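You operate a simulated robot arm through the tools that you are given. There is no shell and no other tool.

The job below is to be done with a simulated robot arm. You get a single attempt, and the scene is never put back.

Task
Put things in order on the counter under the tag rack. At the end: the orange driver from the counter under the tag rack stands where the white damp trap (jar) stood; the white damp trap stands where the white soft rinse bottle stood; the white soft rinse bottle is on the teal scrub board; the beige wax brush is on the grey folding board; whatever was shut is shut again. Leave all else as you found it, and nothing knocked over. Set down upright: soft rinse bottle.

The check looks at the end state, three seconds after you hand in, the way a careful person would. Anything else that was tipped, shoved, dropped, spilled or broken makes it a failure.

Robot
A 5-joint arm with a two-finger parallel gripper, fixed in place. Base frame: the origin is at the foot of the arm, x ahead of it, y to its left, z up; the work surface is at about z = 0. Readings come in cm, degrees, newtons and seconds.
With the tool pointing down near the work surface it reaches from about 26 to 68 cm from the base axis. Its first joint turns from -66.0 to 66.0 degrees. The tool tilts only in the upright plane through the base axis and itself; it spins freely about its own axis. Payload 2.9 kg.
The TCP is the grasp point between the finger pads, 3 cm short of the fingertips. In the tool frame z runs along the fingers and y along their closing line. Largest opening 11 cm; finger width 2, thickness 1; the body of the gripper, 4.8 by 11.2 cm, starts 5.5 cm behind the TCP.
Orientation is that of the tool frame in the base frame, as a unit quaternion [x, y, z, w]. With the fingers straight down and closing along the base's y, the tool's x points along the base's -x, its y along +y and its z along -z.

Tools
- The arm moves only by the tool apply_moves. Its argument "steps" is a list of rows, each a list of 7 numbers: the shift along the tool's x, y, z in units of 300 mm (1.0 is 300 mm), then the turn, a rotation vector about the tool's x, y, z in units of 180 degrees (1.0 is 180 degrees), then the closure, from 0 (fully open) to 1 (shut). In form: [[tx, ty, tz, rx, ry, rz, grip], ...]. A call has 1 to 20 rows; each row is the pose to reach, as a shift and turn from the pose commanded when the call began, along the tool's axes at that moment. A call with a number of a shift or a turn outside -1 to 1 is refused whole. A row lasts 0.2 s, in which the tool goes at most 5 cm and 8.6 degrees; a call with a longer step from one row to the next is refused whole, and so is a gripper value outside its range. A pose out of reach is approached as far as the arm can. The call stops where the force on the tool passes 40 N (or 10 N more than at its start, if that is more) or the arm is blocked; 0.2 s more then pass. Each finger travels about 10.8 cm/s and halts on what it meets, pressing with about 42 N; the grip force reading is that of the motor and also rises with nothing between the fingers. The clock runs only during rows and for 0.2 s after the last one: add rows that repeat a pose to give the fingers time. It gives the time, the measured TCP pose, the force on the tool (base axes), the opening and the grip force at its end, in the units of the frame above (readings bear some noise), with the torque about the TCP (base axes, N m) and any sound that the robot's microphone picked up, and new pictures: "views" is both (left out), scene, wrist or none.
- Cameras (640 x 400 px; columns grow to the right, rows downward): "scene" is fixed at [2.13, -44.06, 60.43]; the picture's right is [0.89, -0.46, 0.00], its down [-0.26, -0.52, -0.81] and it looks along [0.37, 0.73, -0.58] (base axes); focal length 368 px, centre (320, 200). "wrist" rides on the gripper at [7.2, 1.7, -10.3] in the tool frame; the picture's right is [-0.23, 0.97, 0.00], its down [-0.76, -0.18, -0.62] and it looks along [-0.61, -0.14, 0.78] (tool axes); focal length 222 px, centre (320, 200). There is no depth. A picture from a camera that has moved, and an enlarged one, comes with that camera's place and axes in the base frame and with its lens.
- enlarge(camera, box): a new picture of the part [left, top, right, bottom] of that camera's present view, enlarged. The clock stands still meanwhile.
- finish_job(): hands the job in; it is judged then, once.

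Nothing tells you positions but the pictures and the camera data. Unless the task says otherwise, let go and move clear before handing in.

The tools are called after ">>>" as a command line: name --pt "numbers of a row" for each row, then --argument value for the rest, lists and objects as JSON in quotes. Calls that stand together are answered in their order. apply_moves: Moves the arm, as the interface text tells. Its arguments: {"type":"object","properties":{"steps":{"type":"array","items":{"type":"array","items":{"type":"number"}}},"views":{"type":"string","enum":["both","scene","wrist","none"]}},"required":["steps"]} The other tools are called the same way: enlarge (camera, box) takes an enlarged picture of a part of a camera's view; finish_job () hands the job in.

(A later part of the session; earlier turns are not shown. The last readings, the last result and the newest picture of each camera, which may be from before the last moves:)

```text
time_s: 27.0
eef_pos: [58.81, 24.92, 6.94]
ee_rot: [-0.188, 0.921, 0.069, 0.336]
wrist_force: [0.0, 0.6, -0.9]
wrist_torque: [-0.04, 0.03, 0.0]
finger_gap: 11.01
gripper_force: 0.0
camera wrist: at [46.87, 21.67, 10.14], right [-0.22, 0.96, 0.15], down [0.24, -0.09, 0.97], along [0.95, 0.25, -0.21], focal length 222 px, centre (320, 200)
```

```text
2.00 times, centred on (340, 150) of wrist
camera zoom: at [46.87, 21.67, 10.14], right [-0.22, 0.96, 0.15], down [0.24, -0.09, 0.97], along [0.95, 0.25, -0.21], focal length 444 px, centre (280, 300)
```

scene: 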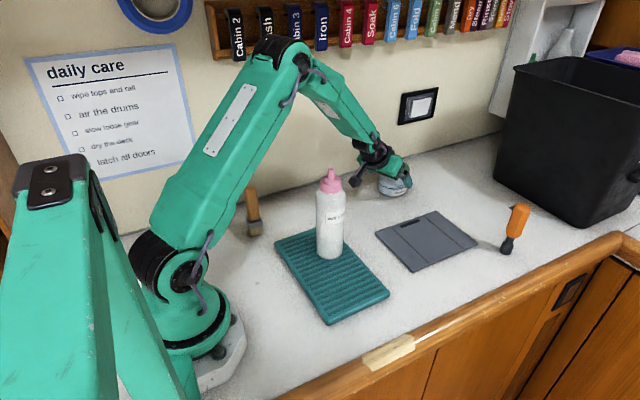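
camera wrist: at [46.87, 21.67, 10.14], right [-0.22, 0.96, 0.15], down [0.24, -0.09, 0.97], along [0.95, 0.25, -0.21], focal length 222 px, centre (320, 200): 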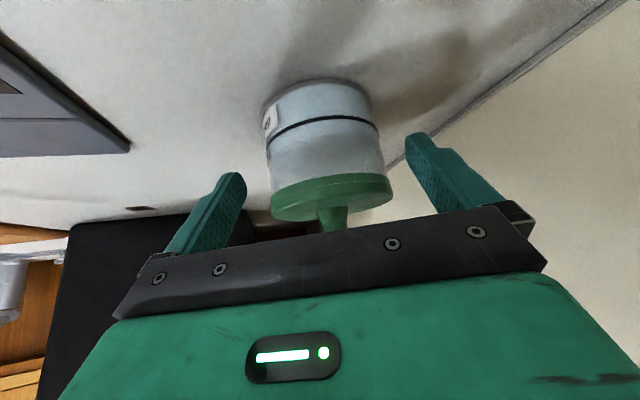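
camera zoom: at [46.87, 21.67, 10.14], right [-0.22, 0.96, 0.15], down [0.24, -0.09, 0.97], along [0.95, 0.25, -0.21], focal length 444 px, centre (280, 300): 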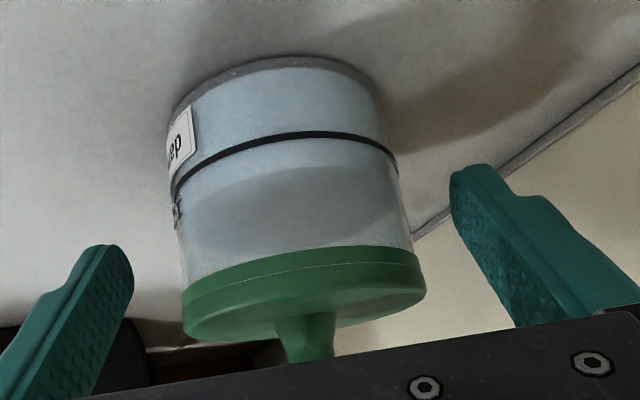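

The jar sits about 4 mm toward the left finger side. I'll correct that and advance the final 2.8 cm.

>>> apply_moves --pt "0 0.012 0.01 0 0 0 0" --pt "0 0.012 0.04 0 0 0 0" --pt "0 0.012 0.07 0 0 0 0" --pt "0 0.012 0.09 0 0 0 0" --pt "0 0.012 0.09 0 0 0 0" --views "both"

>>> enlarge --camera "scene" --box '[330, 100, 450, 210]'

>>> enlarge --camera "wrist" --box '[200, 50, 480, 250]'

```text
time_s: 28.2
eef_pos: [60.23, 26.0, 4.9]
ee_rot: [-0.188, 0.92, 0.07, 0.335]
wrist_force: [0.6, 0.4, -0.1]
wrist_torque: [0.02, -0.01, -0.01]
finger_gap: 10.99
gripper_force: 0.0
camera wrist: at [48.33, 22.69, 8.21], right [-0.22, 0.96, 0.15], down [0.24, -0.09, 0.97], along [0.95, 0.25, -0.21], focal length 222 px, centre (320, 200)
```

scene: 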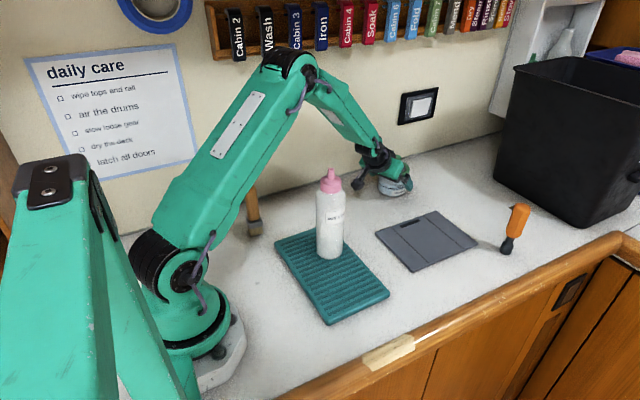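
wrist: 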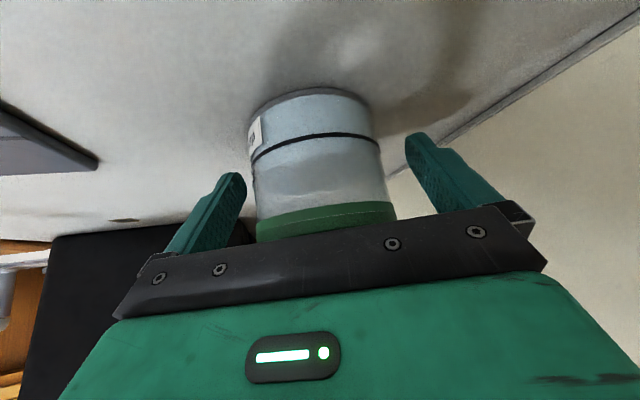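

```text
3.64 times, centred on (390, 155) of scene
camera zoom: at [2.13, -44.06, 60.43], right [0.89, -0.46, 0.0], down [-0.26, -0.52, -0.81], along [0.37, 0.73, -0.58], focal length 1337 px, centre (66, 364)
```

zoom: 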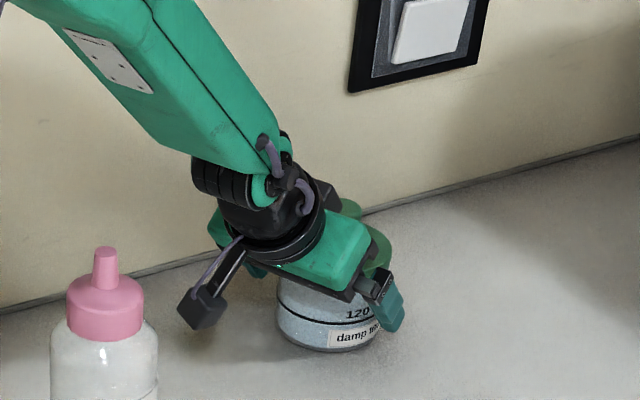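

```text
2.00 times, centred on (340, 150) of wrist
camera zoom: at [48.33, 22.69, 8.21], right [-0.22, 0.96, 0.15], down [0.24, -0.09, 0.97], along [0.95, 0.25, -0.21], focal length 444 px, centre (280, 300)
```

zoom: 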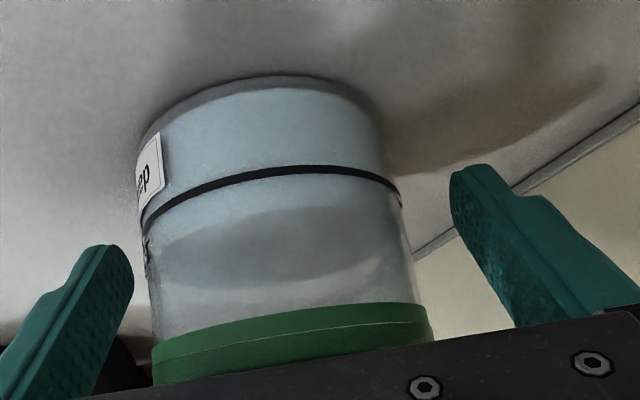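

The jar is centred between the fingers, and contact will be on the glass body below the lid. I'll close the gripper.

>>> apply_moves --pt "0 0 0 0 0 0 0.15" --pt "0 0 0 0 0 0 0.3" --pt "0 0 0 0 0 0 0.6" --pt "0 0 0 0 0 0 1" --pt "0 0 0 0 0 0 1" --pt "0 0 0 0 0 0 1" --views "both"

>>> enlarge --camera "wrist" --box '[200, 50, 480, 250]'

```text
time_s: 29.6
eef_pos: [60.2, 25.98, 4.92]
ee_rot: [-0.188, 0.921, 0.07, 0.335]
wrist_force: [1.3, -0.6, 0.8]
wrist_torque: [-0.28, -0.11, 0.01]
finger_gap: 8.29
gripper_force: 41.3
camera wrist: at [48.32, 22.68, 8.22], right [-0.22, 0.96, 0.15], down [0.24, -0.09, 0.97], along [0.95, 0.25, -0.21], focal length 222 px, centre (320, 200)
```

scene: 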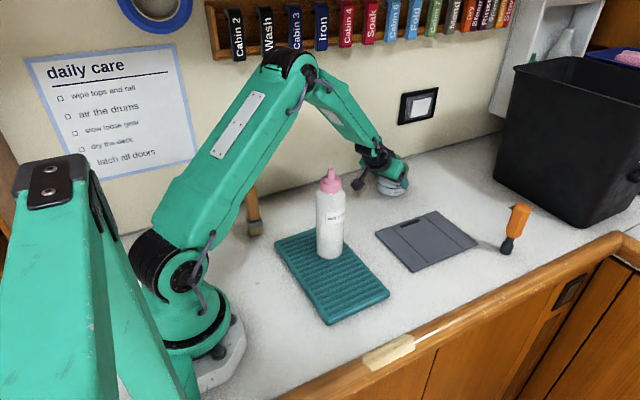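
wrist: 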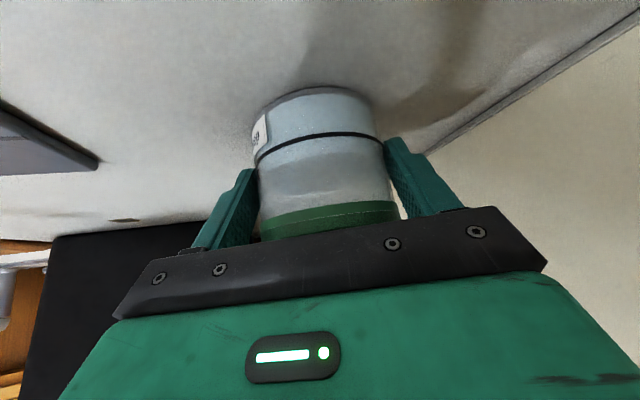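

```text
2.00 times, centred on (340, 150) of wrist
camera zoom: at [48.32, 22.68, 8.22], right [-0.22, 0.96, 0.15], down [0.24, -0.09, 0.97], along [0.95, 0.25, -0.21], focal length 444 px, centre (280, 300)
```

zoom: 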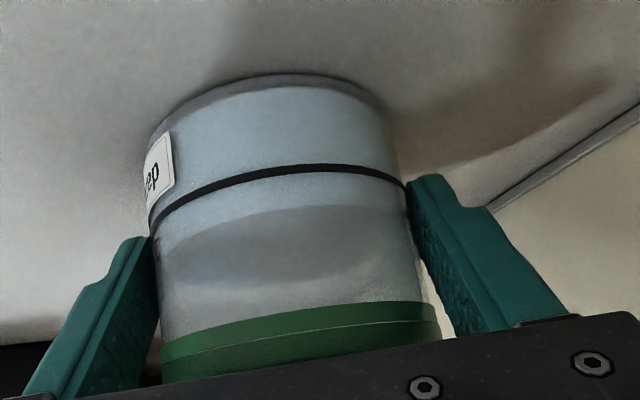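

The jar is held by its body with a gap of 8.29 cm. I'll lift straight up 6 cm and check.

>>> apply_moves --pt "-0.0107 0 -0.0128 0 0 0 1" --pt "-0.0429 0 -0.0511 0 0 0 1" --pt "-0.0857 0 -0.1021 0 0 0 1" --pt "-0.1179 0 -0.1404 0 0 0 1" --pt "-0.1286 0 -0.1532 0 0 0 1" --pt "-0.1286 0 -0.1532 0 0 0 1" --views "both"

>>> enlarge --camera "scene" --box '[330, 80, 450, 210]'

```text
time_s: 31.0
eef_pos: [60.3, 26.06, 11.09]
ee_rot: [-0.188, 0.921, 0.07, 0.335]
wrist_force: [0.2, 0.1, -1.4]
wrist_torque: [-0.02, 0.01, 0.0]
finger_gap: 8.35
gripper_force: 41.9
heard: snap
camera wrist: at [48.4, 22.68, 14.31], right [-0.22, 0.96, 0.15], down [0.24, -0.09, 0.97], along [0.95, 0.25, -0.21], focal length 222 px, centre (320, 200)
```

scene: 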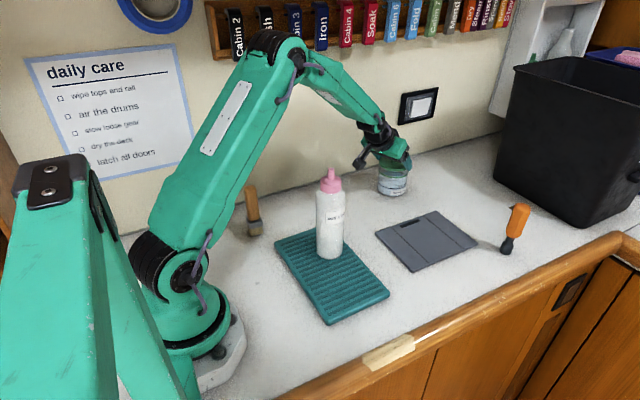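
wrist: 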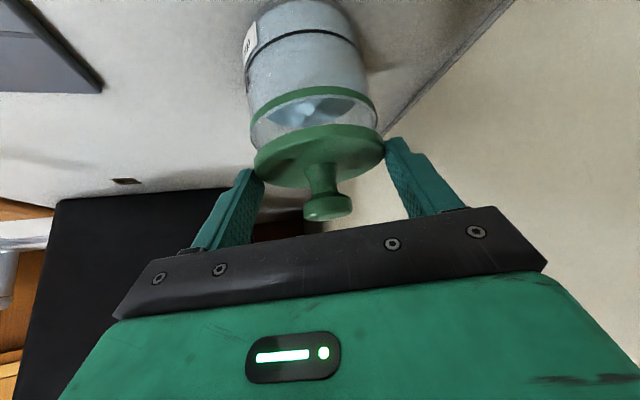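

```text
3.08 times, centred on (390, 145) of scene
camera zoom: at [2.13, -44.06, 60.43], right [0.89, -0.46, 0.0], down [-0.26, -0.52, -0.81], along [0.37, 0.73, -0.58], focal length 1132 px, centre (105, 369)
```

zoom: 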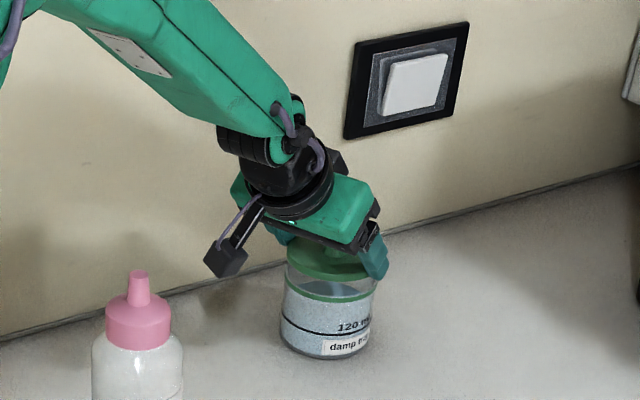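

A snap was heard: the fingers seem to have slid up and lifted the lid off while the jar stayed on the counter. I'll look closely before doing anything else.

>>> enlarge --camera "wrist" --box '[200, 0, 440, 240]'

>>> enlarge --camera "scene" --box '[365, 140, 425, 205]'

```text
1.67 times, centred on (320, 120) of wrist
camera zoom: at [48.4, 22.68, 14.31], right [-0.22, 0.96, 0.15], down [0.24, -0.09, 0.97], along [0.95, 0.25, -0.21], focal length 370 px, centre (320, 333)
```

zoom: 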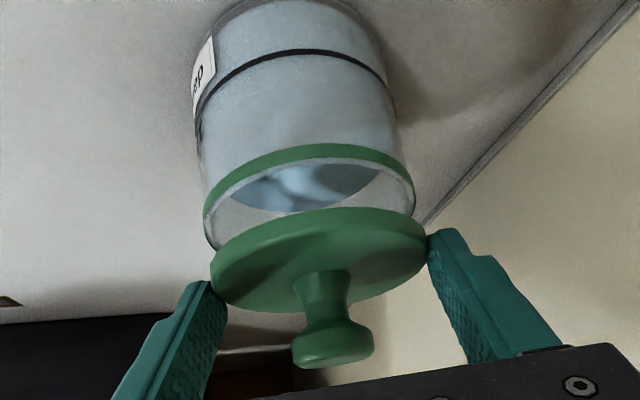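

```text
6.15 times, centred on (395, 172) of scene
camera zoom: at [2.13, -44.06, 60.43], right [0.89, -0.46, 0.0], down [-0.26, -0.52, -0.81], along [0.37, 0.73, -0.58], focal length 2263 px, centre (-142, 369)
```

zoom: 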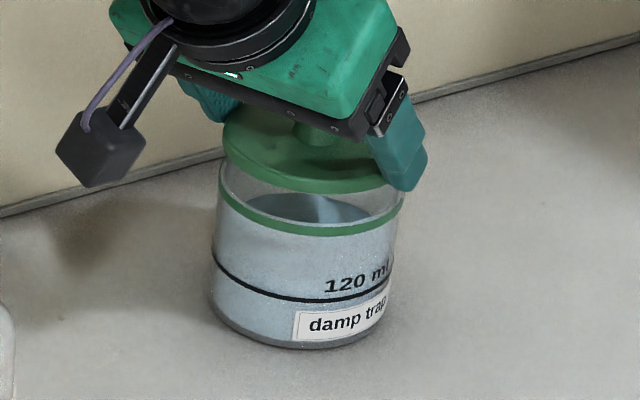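

The fingers slid up the body and pulled the snap lid off; the jar itself hasn't moved and stands open directly below. I'm still holding the lid aligned over it, so I'll lower it straight back down carefully.

>>> apply_moves --pt "0.0064 0 0.0077 0 0 0 1" --pt "0.0129 0 0.0153 0 0 0 1" --pt "0.0193 0 0.023 0 0 0 1" --pt "0.0257 0 0.0306 0 0 0 1" --pt "0.0257 0 0.0306 0 0 0 1" --views "both"

>>> enlarge --camera "wrist" --box '[200, 0, 440, 240]'

>>> enlarge --camera "scene" --box '[365, 140, 425, 205]'

```text
time_s: 32.2
eef_pos: [60.42, 26.01, 9.75]
ee_rot: [-0.188, 0.921, 0.07, 0.334]
wrist_force: [0.0, 0.0, 0.5]
wrist_torque: [0.01, 0.01, -0.02]
finger_gap: 8.32
gripper_force: 42.2
camera wrist: at [48.43, 22.65, 12.98], right [-0.22, 0.96, 0.15], down [0.24, -0.09, 0.97], along [0.95, 0.25, -0.21], focal length 222 px, centre (320, 200)
```

scene: 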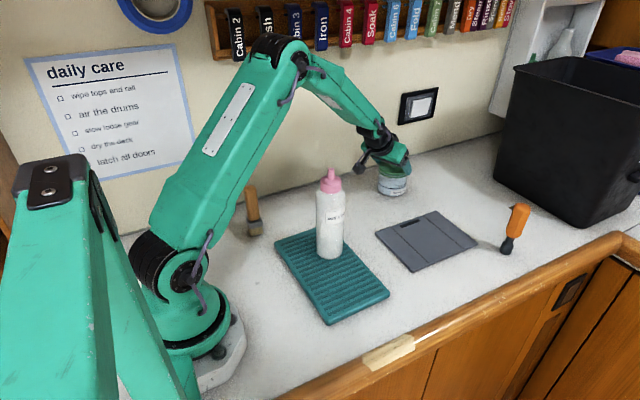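
wrist: 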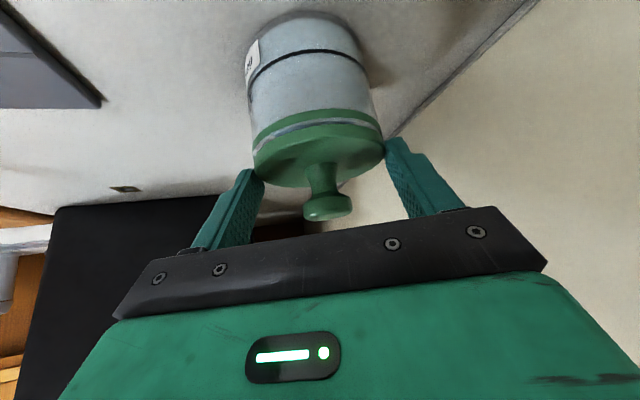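

```text
1.67 times, centred on (320, 120) of wrist
camera zoom: at [48.43, 22.65, 12.98], right [-0.22, 0.96, 0.15], down [0.24, -0.09, 0.97], along [0.95, 0.25, -0.21], focal length 370 px, centre (320, 333)
```

zoom: 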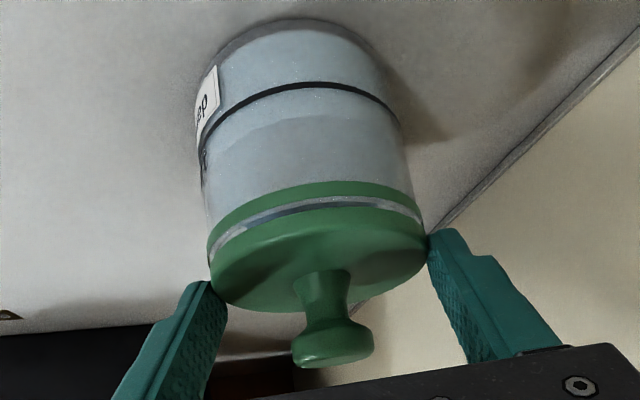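

```text
6.15 times, centred on (395, 172) of scene
camera zoom: at [2.13, -44.06, 60.43], right [0.89, -0.46, 0.0], down [-0.26, -0.52, -0.81], along [0.37, 0.73, -0.58], focal length 2263 px, centre (-142, 369)
```

zoom: 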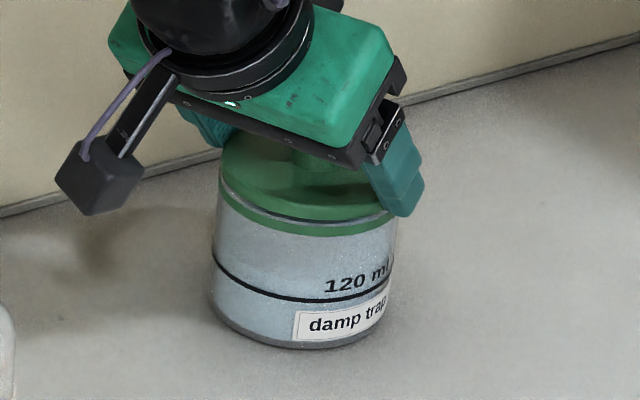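

About 4 mm of gap remains between the lid and its seat ring, and alignment looks right. I'll press down in small steps, listening for the snap.

>>> apply_moves --pt "0.0043 0 0.0051 0 0 0 1" --pt "0.0064 0 0.0077 0 0 0 1" --pt "0.0086 0 0.0102 0 0 0 1" --pt "0.0107 0 0.0128 0 0 0 1" --pt "0.0107 0 0.0128 0 0 0 1" --views "wrist"

>>> enlarge --camera "wrist" --box '[200, 0, 440, 240]'

```text
time_s: 33.4
eef_pos: [60.44, 25.98, 9.38]
ee_rot: [-0.188, 0.92, 0.07, 0.337]
wrist_force: [-1.5, -3.0, 13.3]
wrist_torque: [0.09, 0.03, -0.08]
finger_gap: 8.32
gripper_force: 42.1
camera wrist: at [48.51, 22.72, 12.63], right [-0.22, 0.96, 0.15], down [0.23, -0.1, 0.97], along [0.95, 0.25, -0.2], focal length 222 px, centre (320, 200)
```

wrist: 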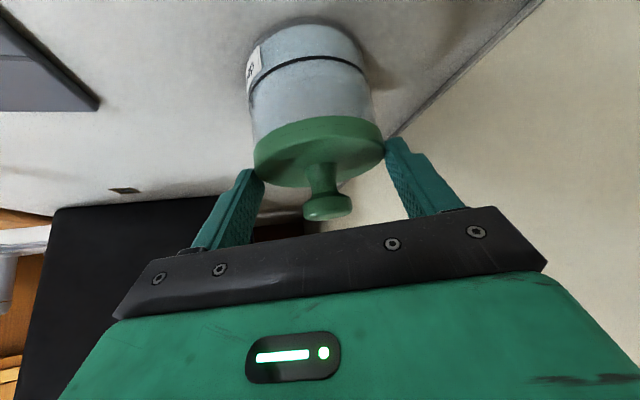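

```text
1.67 times, centred on (320, 120) of wrist
camera zoom: at [48.51, 22.72, 12.63], right [-0.22, 0.96, 0.15], down [0.23, -0.1, 0.97], along [0.95, 0.25, -0.2], focal length 370 px, centre (320, 333)
```

zoom: 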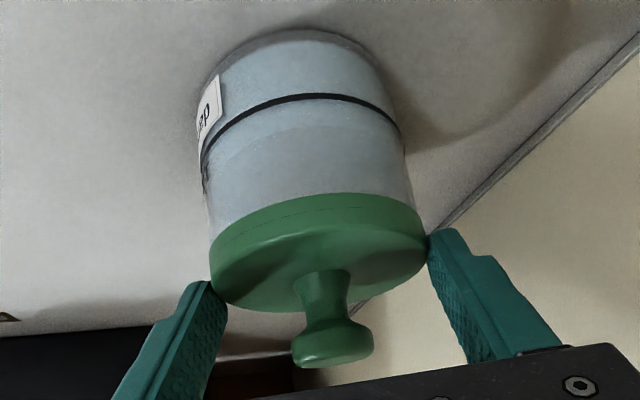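

The lid is down on the ring with 13 N of press. I'll press slightly harder to make sure it latches.

>>> apply_moves --pt "0.0021 0 0.0026 0 0 0 1" --pt "0.0043 0 0.0051 0 0 0 1" --pt "0.0064 0 0.0077 0 0 0 1" --pt "0.0064 0 0.0077 0 0 0 1" --views "wrist"

>>> enlarge --camera "wrist" --box '[200, 0, 440, 240]'

```text
time_s: 34.4
eef_pos: [60.5, 26.1, 9.41]
ee_rot: [-0.187, 0.919, 0.071, 0.339]
wrist_force: [-2.6, -1.7, 27.7]
wrist_torque: [0.04, 0.06, -0.02]
finger_gap: 8.33
gripper_force: 41.8
camera wrist: at [48.54, 22.73, 12.53], right [-0.22, 0.96, 0.15], down [0.23, -0.1, 0.97], along [0.95, 0.25, -0.2], focal length 222 px, centre (320, 200)
```

wrist: 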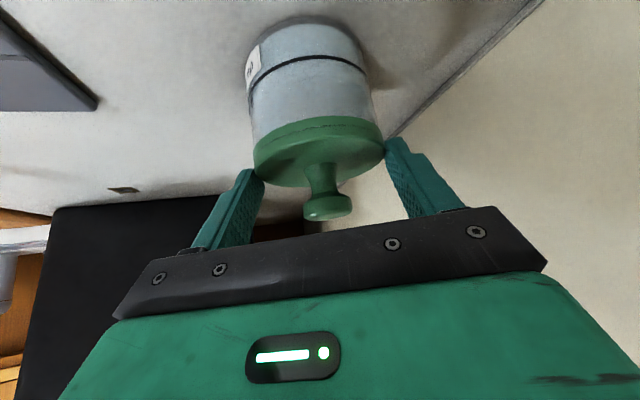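

```text
1.67 times, centred on (320, 120) of wrist
camera zoom: at [48.54, 22.73, 12.53], right [-0.22, 0.96, 0.15], down [0.23, -0.1, 0.97], along [0.95, 0.25, -0.2], focal length 370 px, centre (320, 333)
```

zoom: 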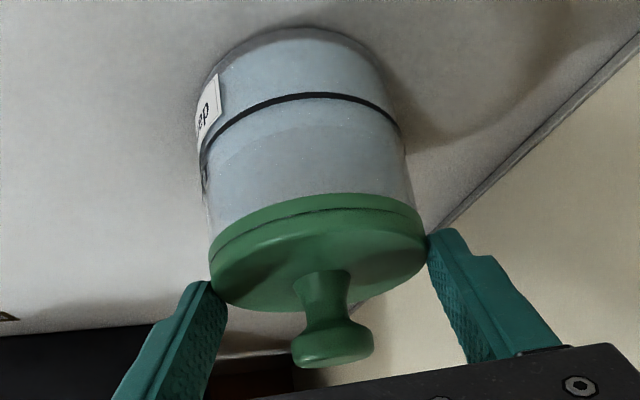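

>>> apply_moves --pt "0.0021 0 0.0026 0 0 0 1" --pt "0.0043 0 0.0051 0 0 0 1" --pt "0.0054 0 0.0064 0 0 0 1" --pt "0.0054 0 0.0064 0 0 0 1" --views "wrist"

>>> enlarge --camera "wrist" --box '[240, 40, 380, 180]'

>>> enlarge --camera "scene" --box '[365, 140, 425, 205]'

```text
time_s: 35.4
eef_pos: [60.38, 26.04, 9.34]
ee_rot: [-0.188, 0.918, 0.071, 0.342]
wrist_force: [-4.9, -7.8, 35.9]
wrist_torque: [-0.15, 0.0, -0.14]
finger_gap: 8.3
gripper_force: 42.3
camera wrist: at [48.58, 22.76, 12.47], right [-0.22, 0.96, 0.15], down [0.23, -0.1, 0.97], along [0.95, 0.25, -0.2], focal length 222 px, centre (320, 200)
```

wrist: 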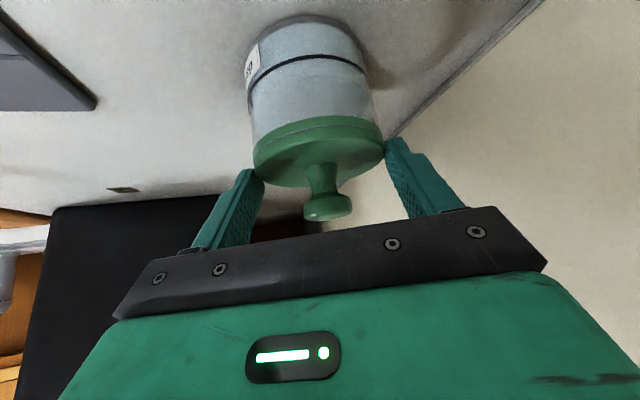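

```text
2.86 times, centred on (310, 110) of wrist
camera zoom: at [48.58, 22.76, 12.47], right [-0.22, 0.96, 0.15], down [0.23, -0.1, 0.97], along [0.95, 0.25, -0.2], focal length 635 px, centre (349, 457)
```

zoom: 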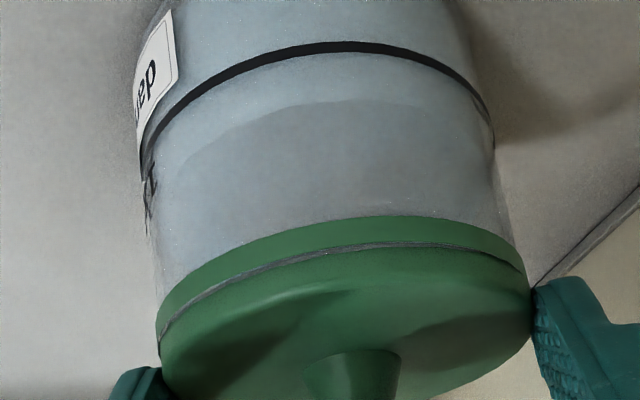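

```text
6.15 times, centred on (395, 172) of scene
camera zoom: at [2.1, -44.07, 60.42], right [0.89, -0.46, 0.0], down [-0.26, -0.52, -0.82], along [0.37, 0.73, -0.58], focal length 2263 px, centre (-142, 369)
```

zoom: 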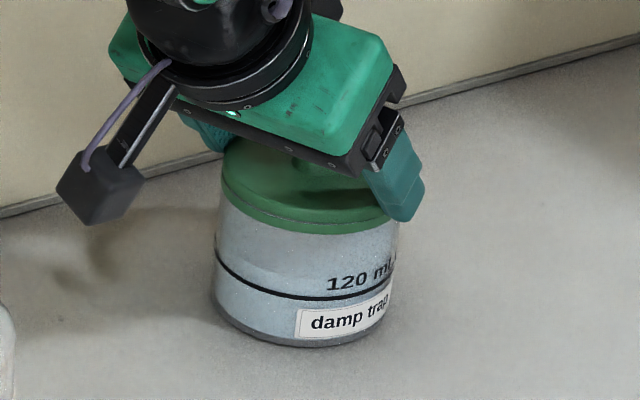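

The press reached about 36 N with no second snap heard. I'll do a small lift test to see whether the lid is latched.

>>> apply_moves --pt "-0.0043 0 -0.0051 0 0 0 1" --pt "-0.0086 0 -0.0102 0 0 0 1" --pt "-0.0129 0 -0.0153 0 0 0 1" --pt "-0.0171 0 -0.0204 0 0 0 1" --pt "-0.0171 0 -0.0204 0 0 0 1" --views "wrist"

>>> enlarge --camera "wrist" --box '[240, 40, 380, 180]'

```text
time_s: 36.6
eef_pos: [60.27, 26.13, 9.34]
ee_rot: [-0.189, 0.92, 0.07, 0.335]
wrist_force: [2.7, 0.9, 10.6]
wrist_torque: [0.3, -0.56, 0.02]
finger_gap: 8.34
gripper_force: 41.5
camera wrist: at [48.37, 22.75, 12.71], right [-0.22, 0.96, 0.15], down [0.24, -0.09, 0.97], along [0.94, 0.25, -0.21], focal length 222 px, centre (320, 200)
```

wrist: 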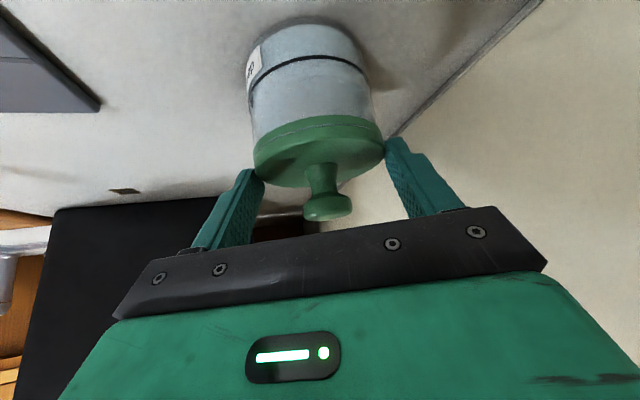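

```text
2.86 times, centred on (310, 110) of wrist
camera zoom: at [48.37, 22.75, 12.71], right [-0.22, 0.96, 0.15], down [0.24, -0.09, 0.97], along [0.94, 0.25, -0.21], focal length 635 px, centre (349, 457)
```

zoom: 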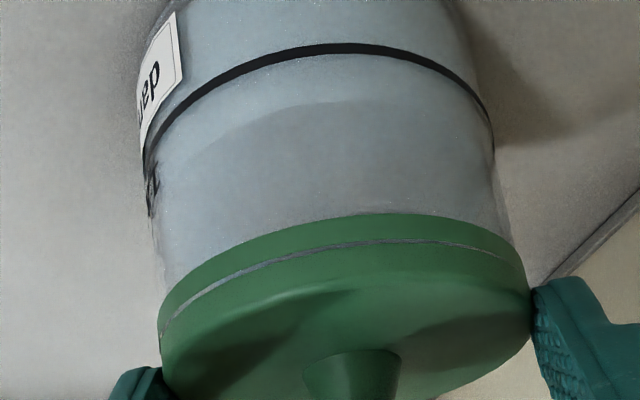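

>>> apply_moves --pt "-0.0043 0 -0.0051 0 0 0 1" --pt "-0.0086 0 -0.0102 0 0 0 1" --pt "-0.0107 0 -0.0128 0 0 0 1" --pt "-0.0107 0 -0.0128 0 0 0 1" --views "wrist"

>>> enlarge --camera "wrist" --box '[240, 40, 380, 180]'

```text
time_s: 37.6
eef_pos: [60.38, 26.05, 9.86]
ee_rot: [-0.188, 0.921, 0.07, 0.334]
wrist_force: [-0.5, 0.1, -0.2]
wrist_torque: [0.02, -0.01, -0.03]
finger_gap: 8.33
gripper_force: 42.2
camera wrist: at [48.38, 22.7, 13.17], right [-0.22, 0.96, 0.15], down [0.24, -0.09, 0.97], along [0.94, 0.25, -0.21], focal length 222 px, centre (320, 200)
```

wrist: 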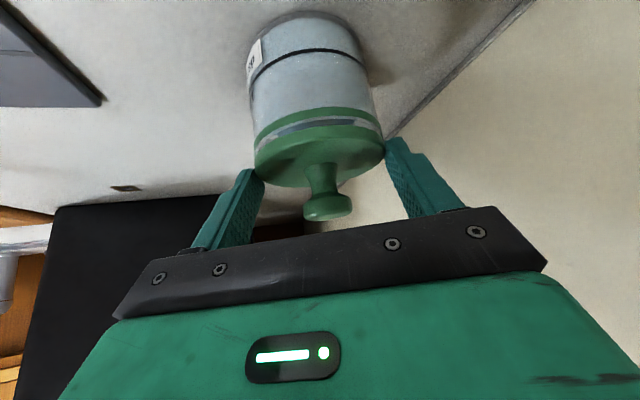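

```text
2.86 times, centred on (310, 110) of wrist
camera zoom: at [48.38, 22.7, 13.17], right [-0.22, 0.96, 0.15], down [0.24, -0.09, 0.97], along [0.94, 0.25, -0.21], focal length 635 px, centre (349, 457)
```

zoom: 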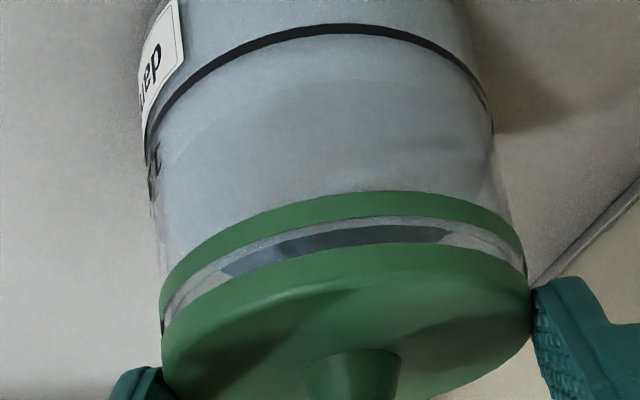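

The lid lifts freely, so it isn't latched and needs a firm central press. I'll set it back on the neck, let go and back out along the tool axis. Later I'll press the knob from straight above.

>>> apply_moves --pt "0.0043 0 0.0051 0 0 0 1" --pt "0.0096 0 0.0115 0 0 0 1" --pt "0.0105 0 0.0125 0 0 0 1" --pt "0.0105 0 0.0125 0 0 0 1" --views "none"

```text
time_s: 38.6
eef_pos: [60.2, 26.13, 9.44]
ee_rot: [-0.189, 0.921, 0.07, 0.335]
wrist_force: [0.8, 0.9, 0.8]
wrist_torque: [-0.01, -0.05, -0.02]
finger_gap: 8.32
gripper_force: 42.3
```

>>> apply_moves --pt "0 0 0 0 0 0 0.23" --pt "0 0 0 0 0 0 0.18" --pt "0 0 0 0 0 0 0.1" --pt "0 0 0 0 0 0 0" --pt "0 0 0 0 0 0 0" --views "both"

>>> enlarge --camera "wrist" --box '[240, 40, 380, 180]'

>>> enlarge --camera "scene" --box '[365, 140, 425, 205]'

```text
time_s: 39.8
eef_pos: [60.19, 26.11, 9.45]
ee_rot: [-0.188, 0.921, 0.069, 0.335]
wrist_force: [-0.5, 0.3, 0.1]
wrist_torque: [0.01, 0.01, -0.04]
finger_gap: 11.0
gripper_force: 0.0
camera wrist: at [48.35, 22.71, 12.74], right [-0.22, 0.96, 0.15], down [0.24, -0.09, 0.97], along [0.95, 0.25, -0.21], focal length 222 px, centre (320, 200)
```

scene: 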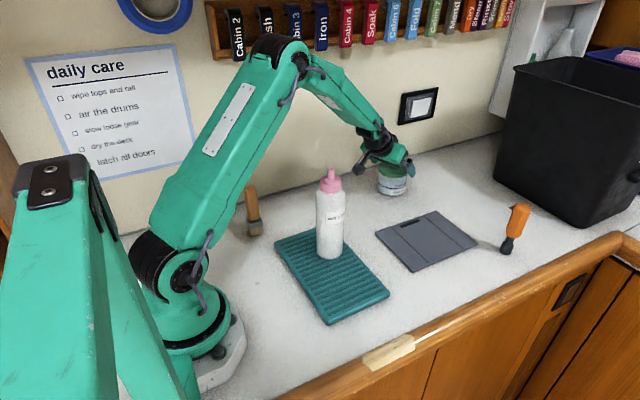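
wrist: 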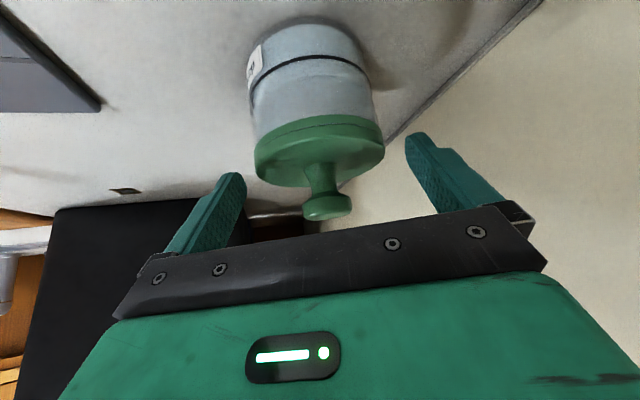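

```text
2.86 times, centred on (310, 110) of wrist
camera zoom: at [48.35, 22.71, 12.74], right [-0.22, 0.96, 0.15], down [0.24, -0.09, 0.97], along [0.95, 0.25, -0.21], focal length 635 px, centre (349, 457)
```

zoom: 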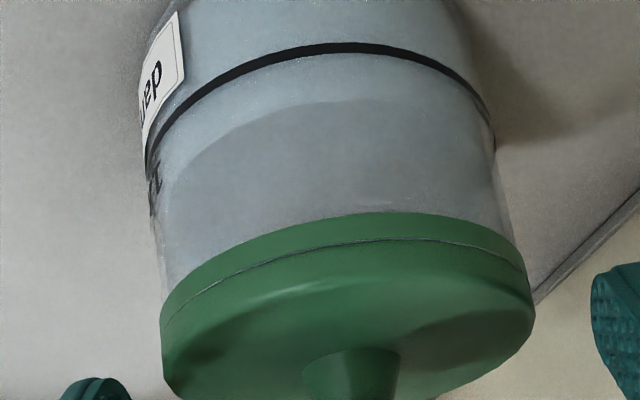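

```text
6.15 times, centred on (395, 172) of scene
camera zoom: at [2.13, -44.06, 60.43], right [0.89, -0.46, 0.0], down [-0.26, -0.52, -0.81], along [0.37, 0.73, -0.58], focal length 2263 px, centre (-142, 369)
```

zoom: 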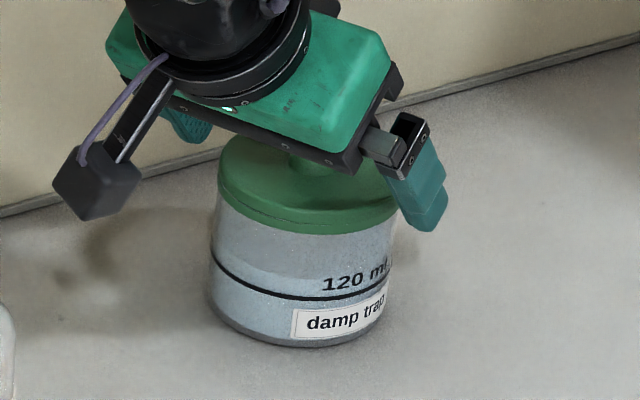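

The lid now sits flush on the jar. I'll re-grip the body low down and try a very small lift (4 mm, well below the lid) to see whether the body grip holds or slips.

>>> apply_moves --pt "0.025 0 0.0298 0 0 0 0" --pt "0.055 0 0.0656 0 0 0 0" --pt "0.085 0 0.1013 0 0 0 0" --pt "0.1008 0 0.1201 0 0 0 0" --pt "0.1008 0 0.1201 0 0 0 0" --pt "0.1008 0 0.1201 0 0 0 0.3" --pt "0.1008 0 0.1201 0 0 0 0.7" --pt "0.1008 0 0.1201 0 0 0 1" --pt "0.1008 0 0.1201 0 0 0 1" --views "both"

>>> enlarge --camera "wrist" --box '[200, 50, 480, 250]'

>>> enlarge --camera "scene" --box '[365, 140, 425, 205]'

```text
time_s: 41.8
eef_pos: [60.4, 26.03, 4.81]
ee_rot: [-0.188, 0.921, 0.07, 0.335]
wrist_force: [-0.3, 1.7, -0.1]
wrist_torque: [0.14, -0.13, 0.05]
finger_gap: 8.23
gripper_force: 42.2
camera wrist: at [48.4, 22.68, 8.06], right [-0.22, 0.96, 0.15], down [0.24, -0.09, 0.97], along [0.95, 0.25, -0.21], focal length 222 px, centre (320, 200)
```

scene: 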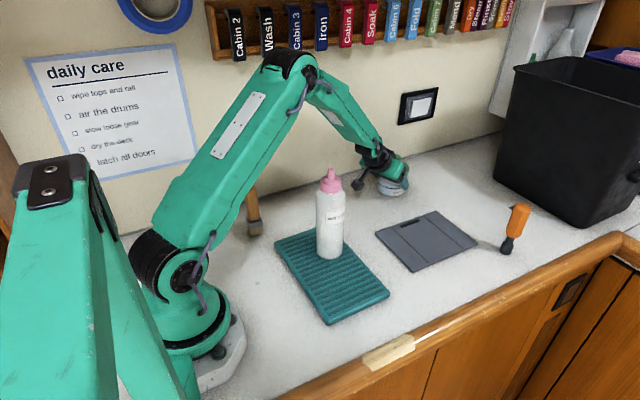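
wrist: 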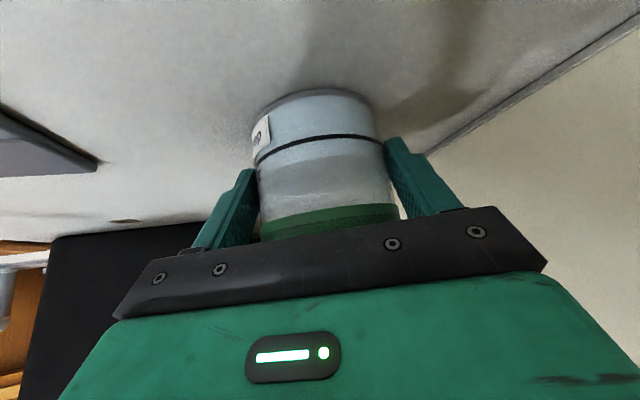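

```text
2.00 times, centred on (340, 150) of wrist
camera zoom: at [48.4, 22.68, 8.06], right [-0.22, 0.96, 0.15], down [0.24, -0.09, 0.97], along [0.95, 0.25, -0.21], focal length 444 px, centre (280, 300)
```

zoom: 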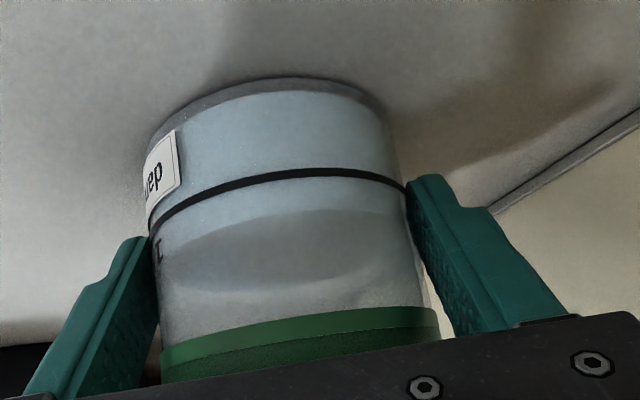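

```text
6.15 times, centred on (395, 172) of scene
camera zoom: at [2.13, -44.06, 60.43], right [0.89, -0.46, 0.0], down [-0.26, -0.52, -0.81], along [0.37, 0.73, -0.58], focal length 2263 px, centre (-142, 369)
```

zoom: 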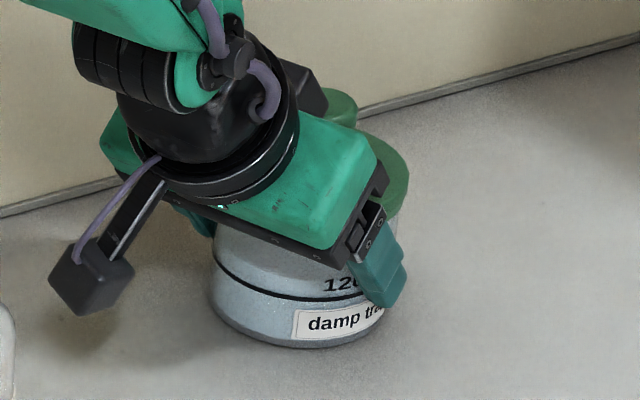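

>>> apply_moves --pt "-0.0021 0 -0.0026 0 0 0 1" --pt "-0.0043 0 -0.0051 0 0 0 1" --pt "-0.0064 0 -0.0077 0 0 0 1" --pt "-0.0086 0 -0.0102 0 0 0 1" --pt "-0.0086 0 -0.0102 0 0 0 1" --views "wrist"

>>> enlarge --camera "wrist" --box '[200, 50, 480, 250]'

>>> enlarge --camera "scene" --box '[365, 140, 425, 205]'

```text
time_s: 43.0
eef_pos: [60.26, 25.97, 5.29]
ee_rot: [-0.188, 0.921, 0.07, 0.335]
wrist_force: [-0.1, 0.3, -3.9]
wrist_torque: [0.0, 0.05, 0.03]
finger_gap: 8.23
gripper_force: 42.1
camera wrist: at [48.38, 22.67, 8.42], right [-0.22, 0.96, 0.15], down [0.24, -0.09, 0.97], along [0.95, 0.25, -0.21], focal length 222 px, centre (320, 200)
```

wrist: 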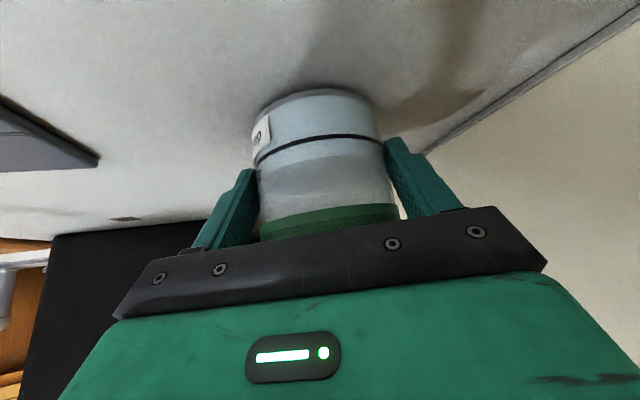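

```text
2.00 times, centred on (340, 150) of wrist
camera zoom: at [48.38, 22.67, 8.42], right [-0.22, 0.96, 0.15], down [0.24, -0.09, 0.97], along [0.95, 0.25, -0.21], focal length 444 px, centre (280, 300)
```

zoom: 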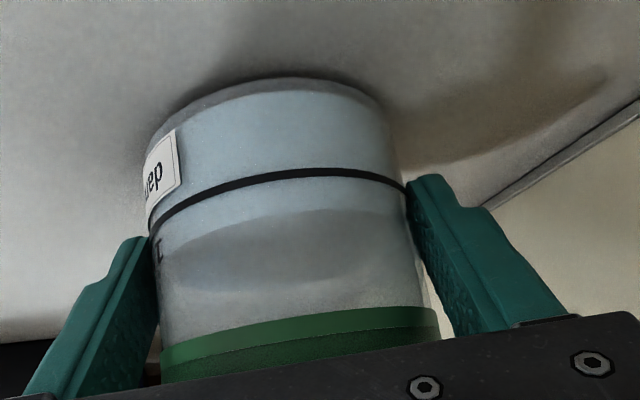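

```text
6.15 times, centred on (395, 172) of scene
camera zoom: at [2.13, -44.05, 60.43], right [0.89, -0.46, 0.0], down [-0.26, -0.52, -0.81], along [0.37, 0.72, -0.58], focal length 2263 px, centre (-142, 369)
```

zoom: 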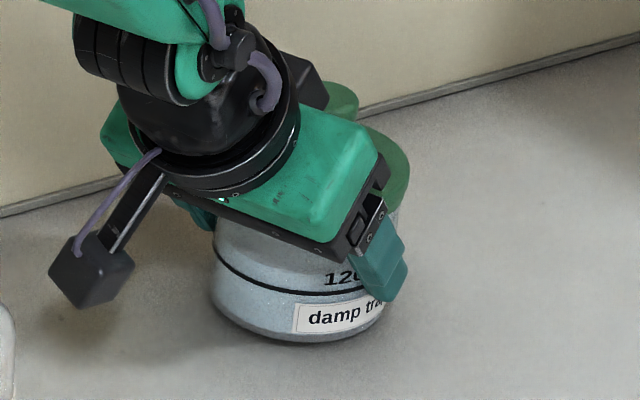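

This time the jar is lifting with the hand: about 4 N, with no slip relative to the fingers. I'll raise it a little more, staying low in case of a slip, and check again.

>>> apply_moves --pt "-0.0032 0 -0.0038 0 0 0 1" --pt "-0.0064 0 -0.0077 0 0 0 1" --pt "-0.0107 0 -0.0128 0 0 0 1" --pt "-0.015 0 -0.0179 0 0 0 1" --pt "-0.015 0 -0.0179 0 0 0 1" --pt "-0.015 0 -0.0179 0 0 0 1" --views "wrist"

>>> enlarge --camera "wrist" --box '[200, 50, 480, 250]'

>>> enlarge --camera "scene" --box '[365, 140, 425, 205]'

```text
time_s: 44.4
eef_pos: [60.27, 26.06, 5.93]
ee_rot: [-0.187, 0.921, 0.069, 0.335]
wrist_force: [-0.6, -0.4, -4.6]
wrist_torque: [-0.02, 0.06, -0.01]
finger_gap: 8.21
gripper_force: 42.4
camera wrist: at [48.39, 22.71, 9.16], right [-0.22, 0.96, 0.15], down [0.24, -0.09, 0.97], along [0.95, 0.25, -0.21], focal length 222 px, centre (320, 200)
```

wrist: 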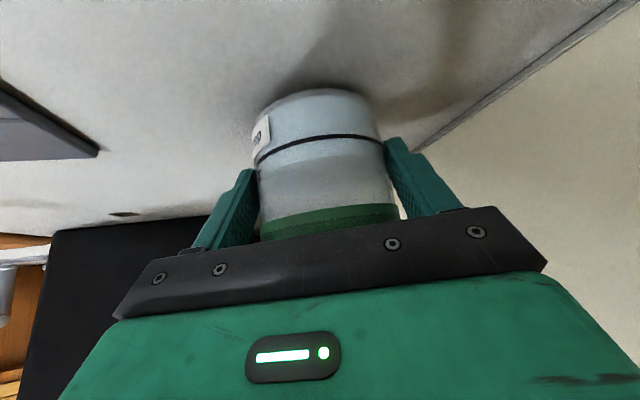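

```text
2.00 times, centred on (340, 150) of wrist
camera zoom: at [48.39, 22.71, 9.16], right [-0.22, 0.96, 0.15], down [0.24, -0.09, 0.97], along [0.95, 0.25, -0.21], focal length 444 px, centre (280, 300)
```

zoom: 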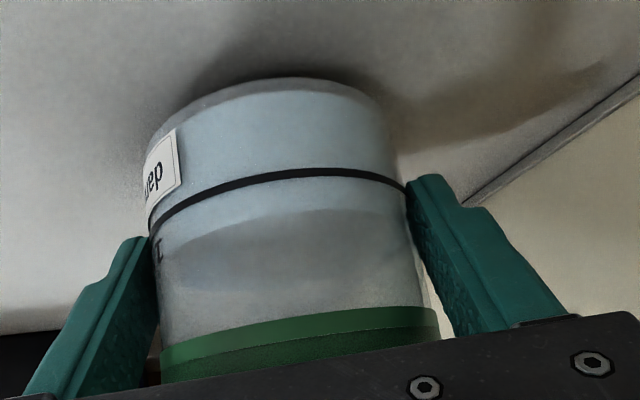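

```text
6.15 times, centred on (395, 172) of scene
camera zoom: at [2.13, -44.05, 60.43], right [0.89, -0.46, 0.0], down [-0.26, -0.52, -0.81], along [0.37, 0.72, -0.58], focal length 2263 px, centre (-142, 369)
```

zoom: 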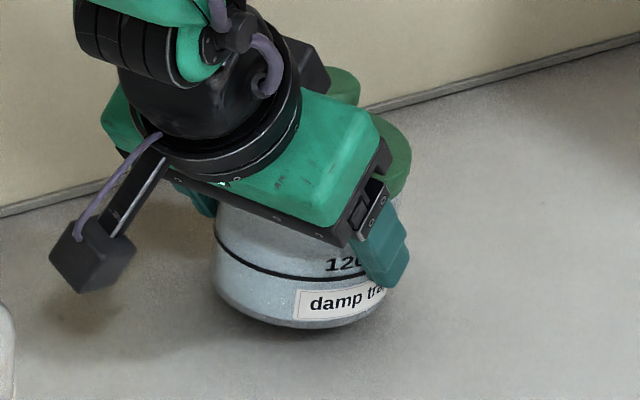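

The grip is stable at 8.21 cm with the jar 1 cm up. I'll carry it low along an arc to the bottle's old spot.

>>> apply_moves --pt "0.0261 0.0205 -0.0328 -0.0021 0 -0.0025 1" --pt "0.0526 0.0401 -0.0659 -0.0042 0 -0.005 1" --pt "0.0844 0.059 -0.0926 -0.0063 0 -0.0075 1" --pt "0.1166 0.0771 -0.1196 -0.0083 0 -0.0099 1" --pt "0.1486 0.0945 -0.1464 -0.0104 0 -0.0124 1" --pt "0.1807 0.111 -0.1734 -0.0125 0 -0.0149 1" --pt "0.2132 0.1267 -0.2006 -0.0146 0 -0.0174 1" --pt "0.2455 0.1416 -0.2277 -0.0167 0 -0.0199 1" --pt "0.2781 0.1558 -0.2551 -0.0188 0 -0.0224 1" --pt "0.3106 0.1691 -0.2824 -0.0209 0 -0.0249 1" --pt "0.3106 0.1691 -0.2824 -0.0209 0 -0.0249 1" --views "both"

>>> enlarge --camera "scene" --box '[300, 110, 430, 230]'

>>> enlarge --camera "wrist" --box '[200, 50, 480, 250]'

```text
time_s: 46.8
eef_pos: [46.81, 25.78, 6.34]
ee_rot: [-0.235, 0.91, 0.085, 0.331]
wrist_force: [0.5, -0.9, -4.6]
wrist_torque: [-0.06, 0.11, -0.01]
finger_gap: 8.21
gripper_force: 42.2
camera wrist: at [35.23, 21.35, 9.63], right [-0.32, 0.94, 0.15], down [0.25, -0.07, 0.97], along [0.92, 0.34, -0.21], focal length 222 px, centre (320, 200)
```

scene: 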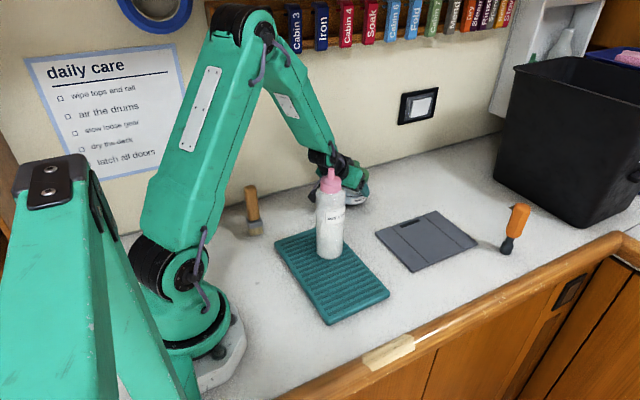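
wrist: 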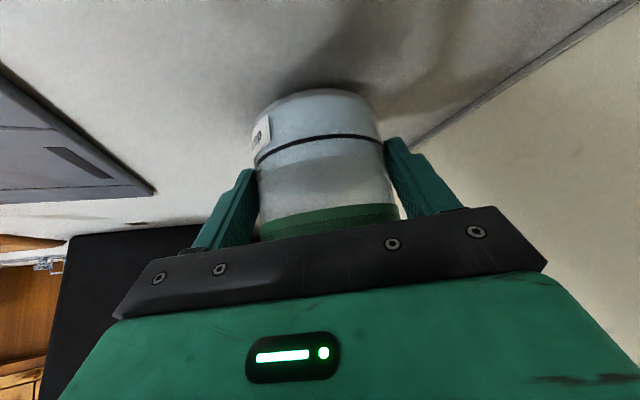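

```text
3.33 times, centred on (365, 170) of scene
camera zoom: at [2.13, -44.05, 60.43], right [0.89, -0.46, 0.0], down [-0.26, -0.52, -0.81], along [0.37, 0.72, -0.58], focal length 1226 px, centre (170, 300)
```

zoom: 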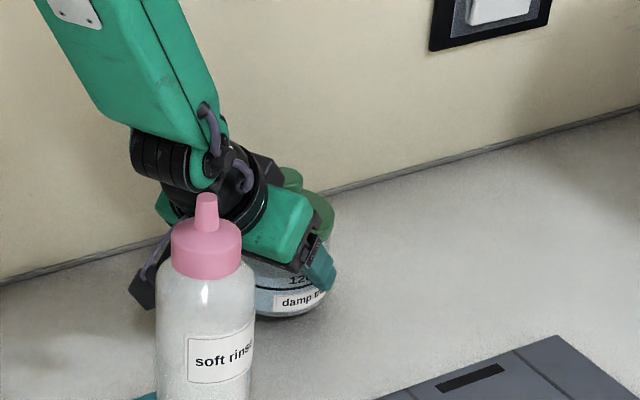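

```text
2.00 times, centred on (340, 150) of wrist
camera zoom: at [35.23, 21.35, 9.63], right [-0.32, 0.94, 0.15], down [0.25, -0.07, 0.97], along [0.92, 0.34, -0.21], focal length 444 px, centre (280, 300)
```

zoom: 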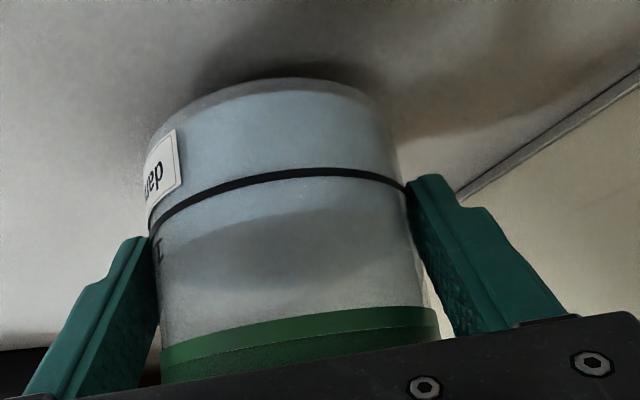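

The jar is over the bottle's old spot at about (47.9, 26.4), with the bottle well clear. I'll lower it to the counter gently.

>>> apply_moves --pt "0.0107 0 0.0128 0 0 0 1" --pt "0.0214 0 0.0255 0 0 0 1" --pt "0.0279 0 0.0332 0 0 0 1" --pt "0.0311 0 0.037 0 0 0 1" --pt "0.0332 0 0.0396 0 0 0 1" --pt "0.0347 0 0.0414 0 0 0 1" --pt "0.0347 0 0.0414 0 0 0 1" --views "wrist"

```text
time_s: 48.4
eef_pos: [46.76, 25.73, 4.89]
ee_rot: [-0.234, 0.91, 0.086, 0.332]
wrist_force: [-0.1, 0.4, 2.1]
wrist_torque: [0.17, 0.19, 0.0]
finger_gap: 8.25
gripper_force: 42.1
camera wrist: at [35.24, 21.3, 8.04], right [-0.32, 0.94, 0.15], down [0.24, -0.07, 0.97], along [0.92, 0.34, -0.21], focal length 222 px, centre (320, 200)
```

wrist: 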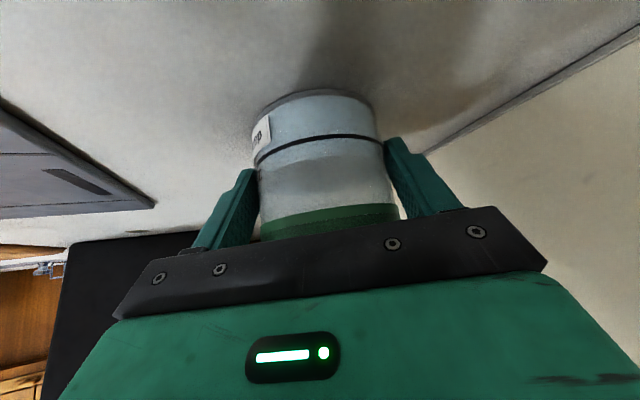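

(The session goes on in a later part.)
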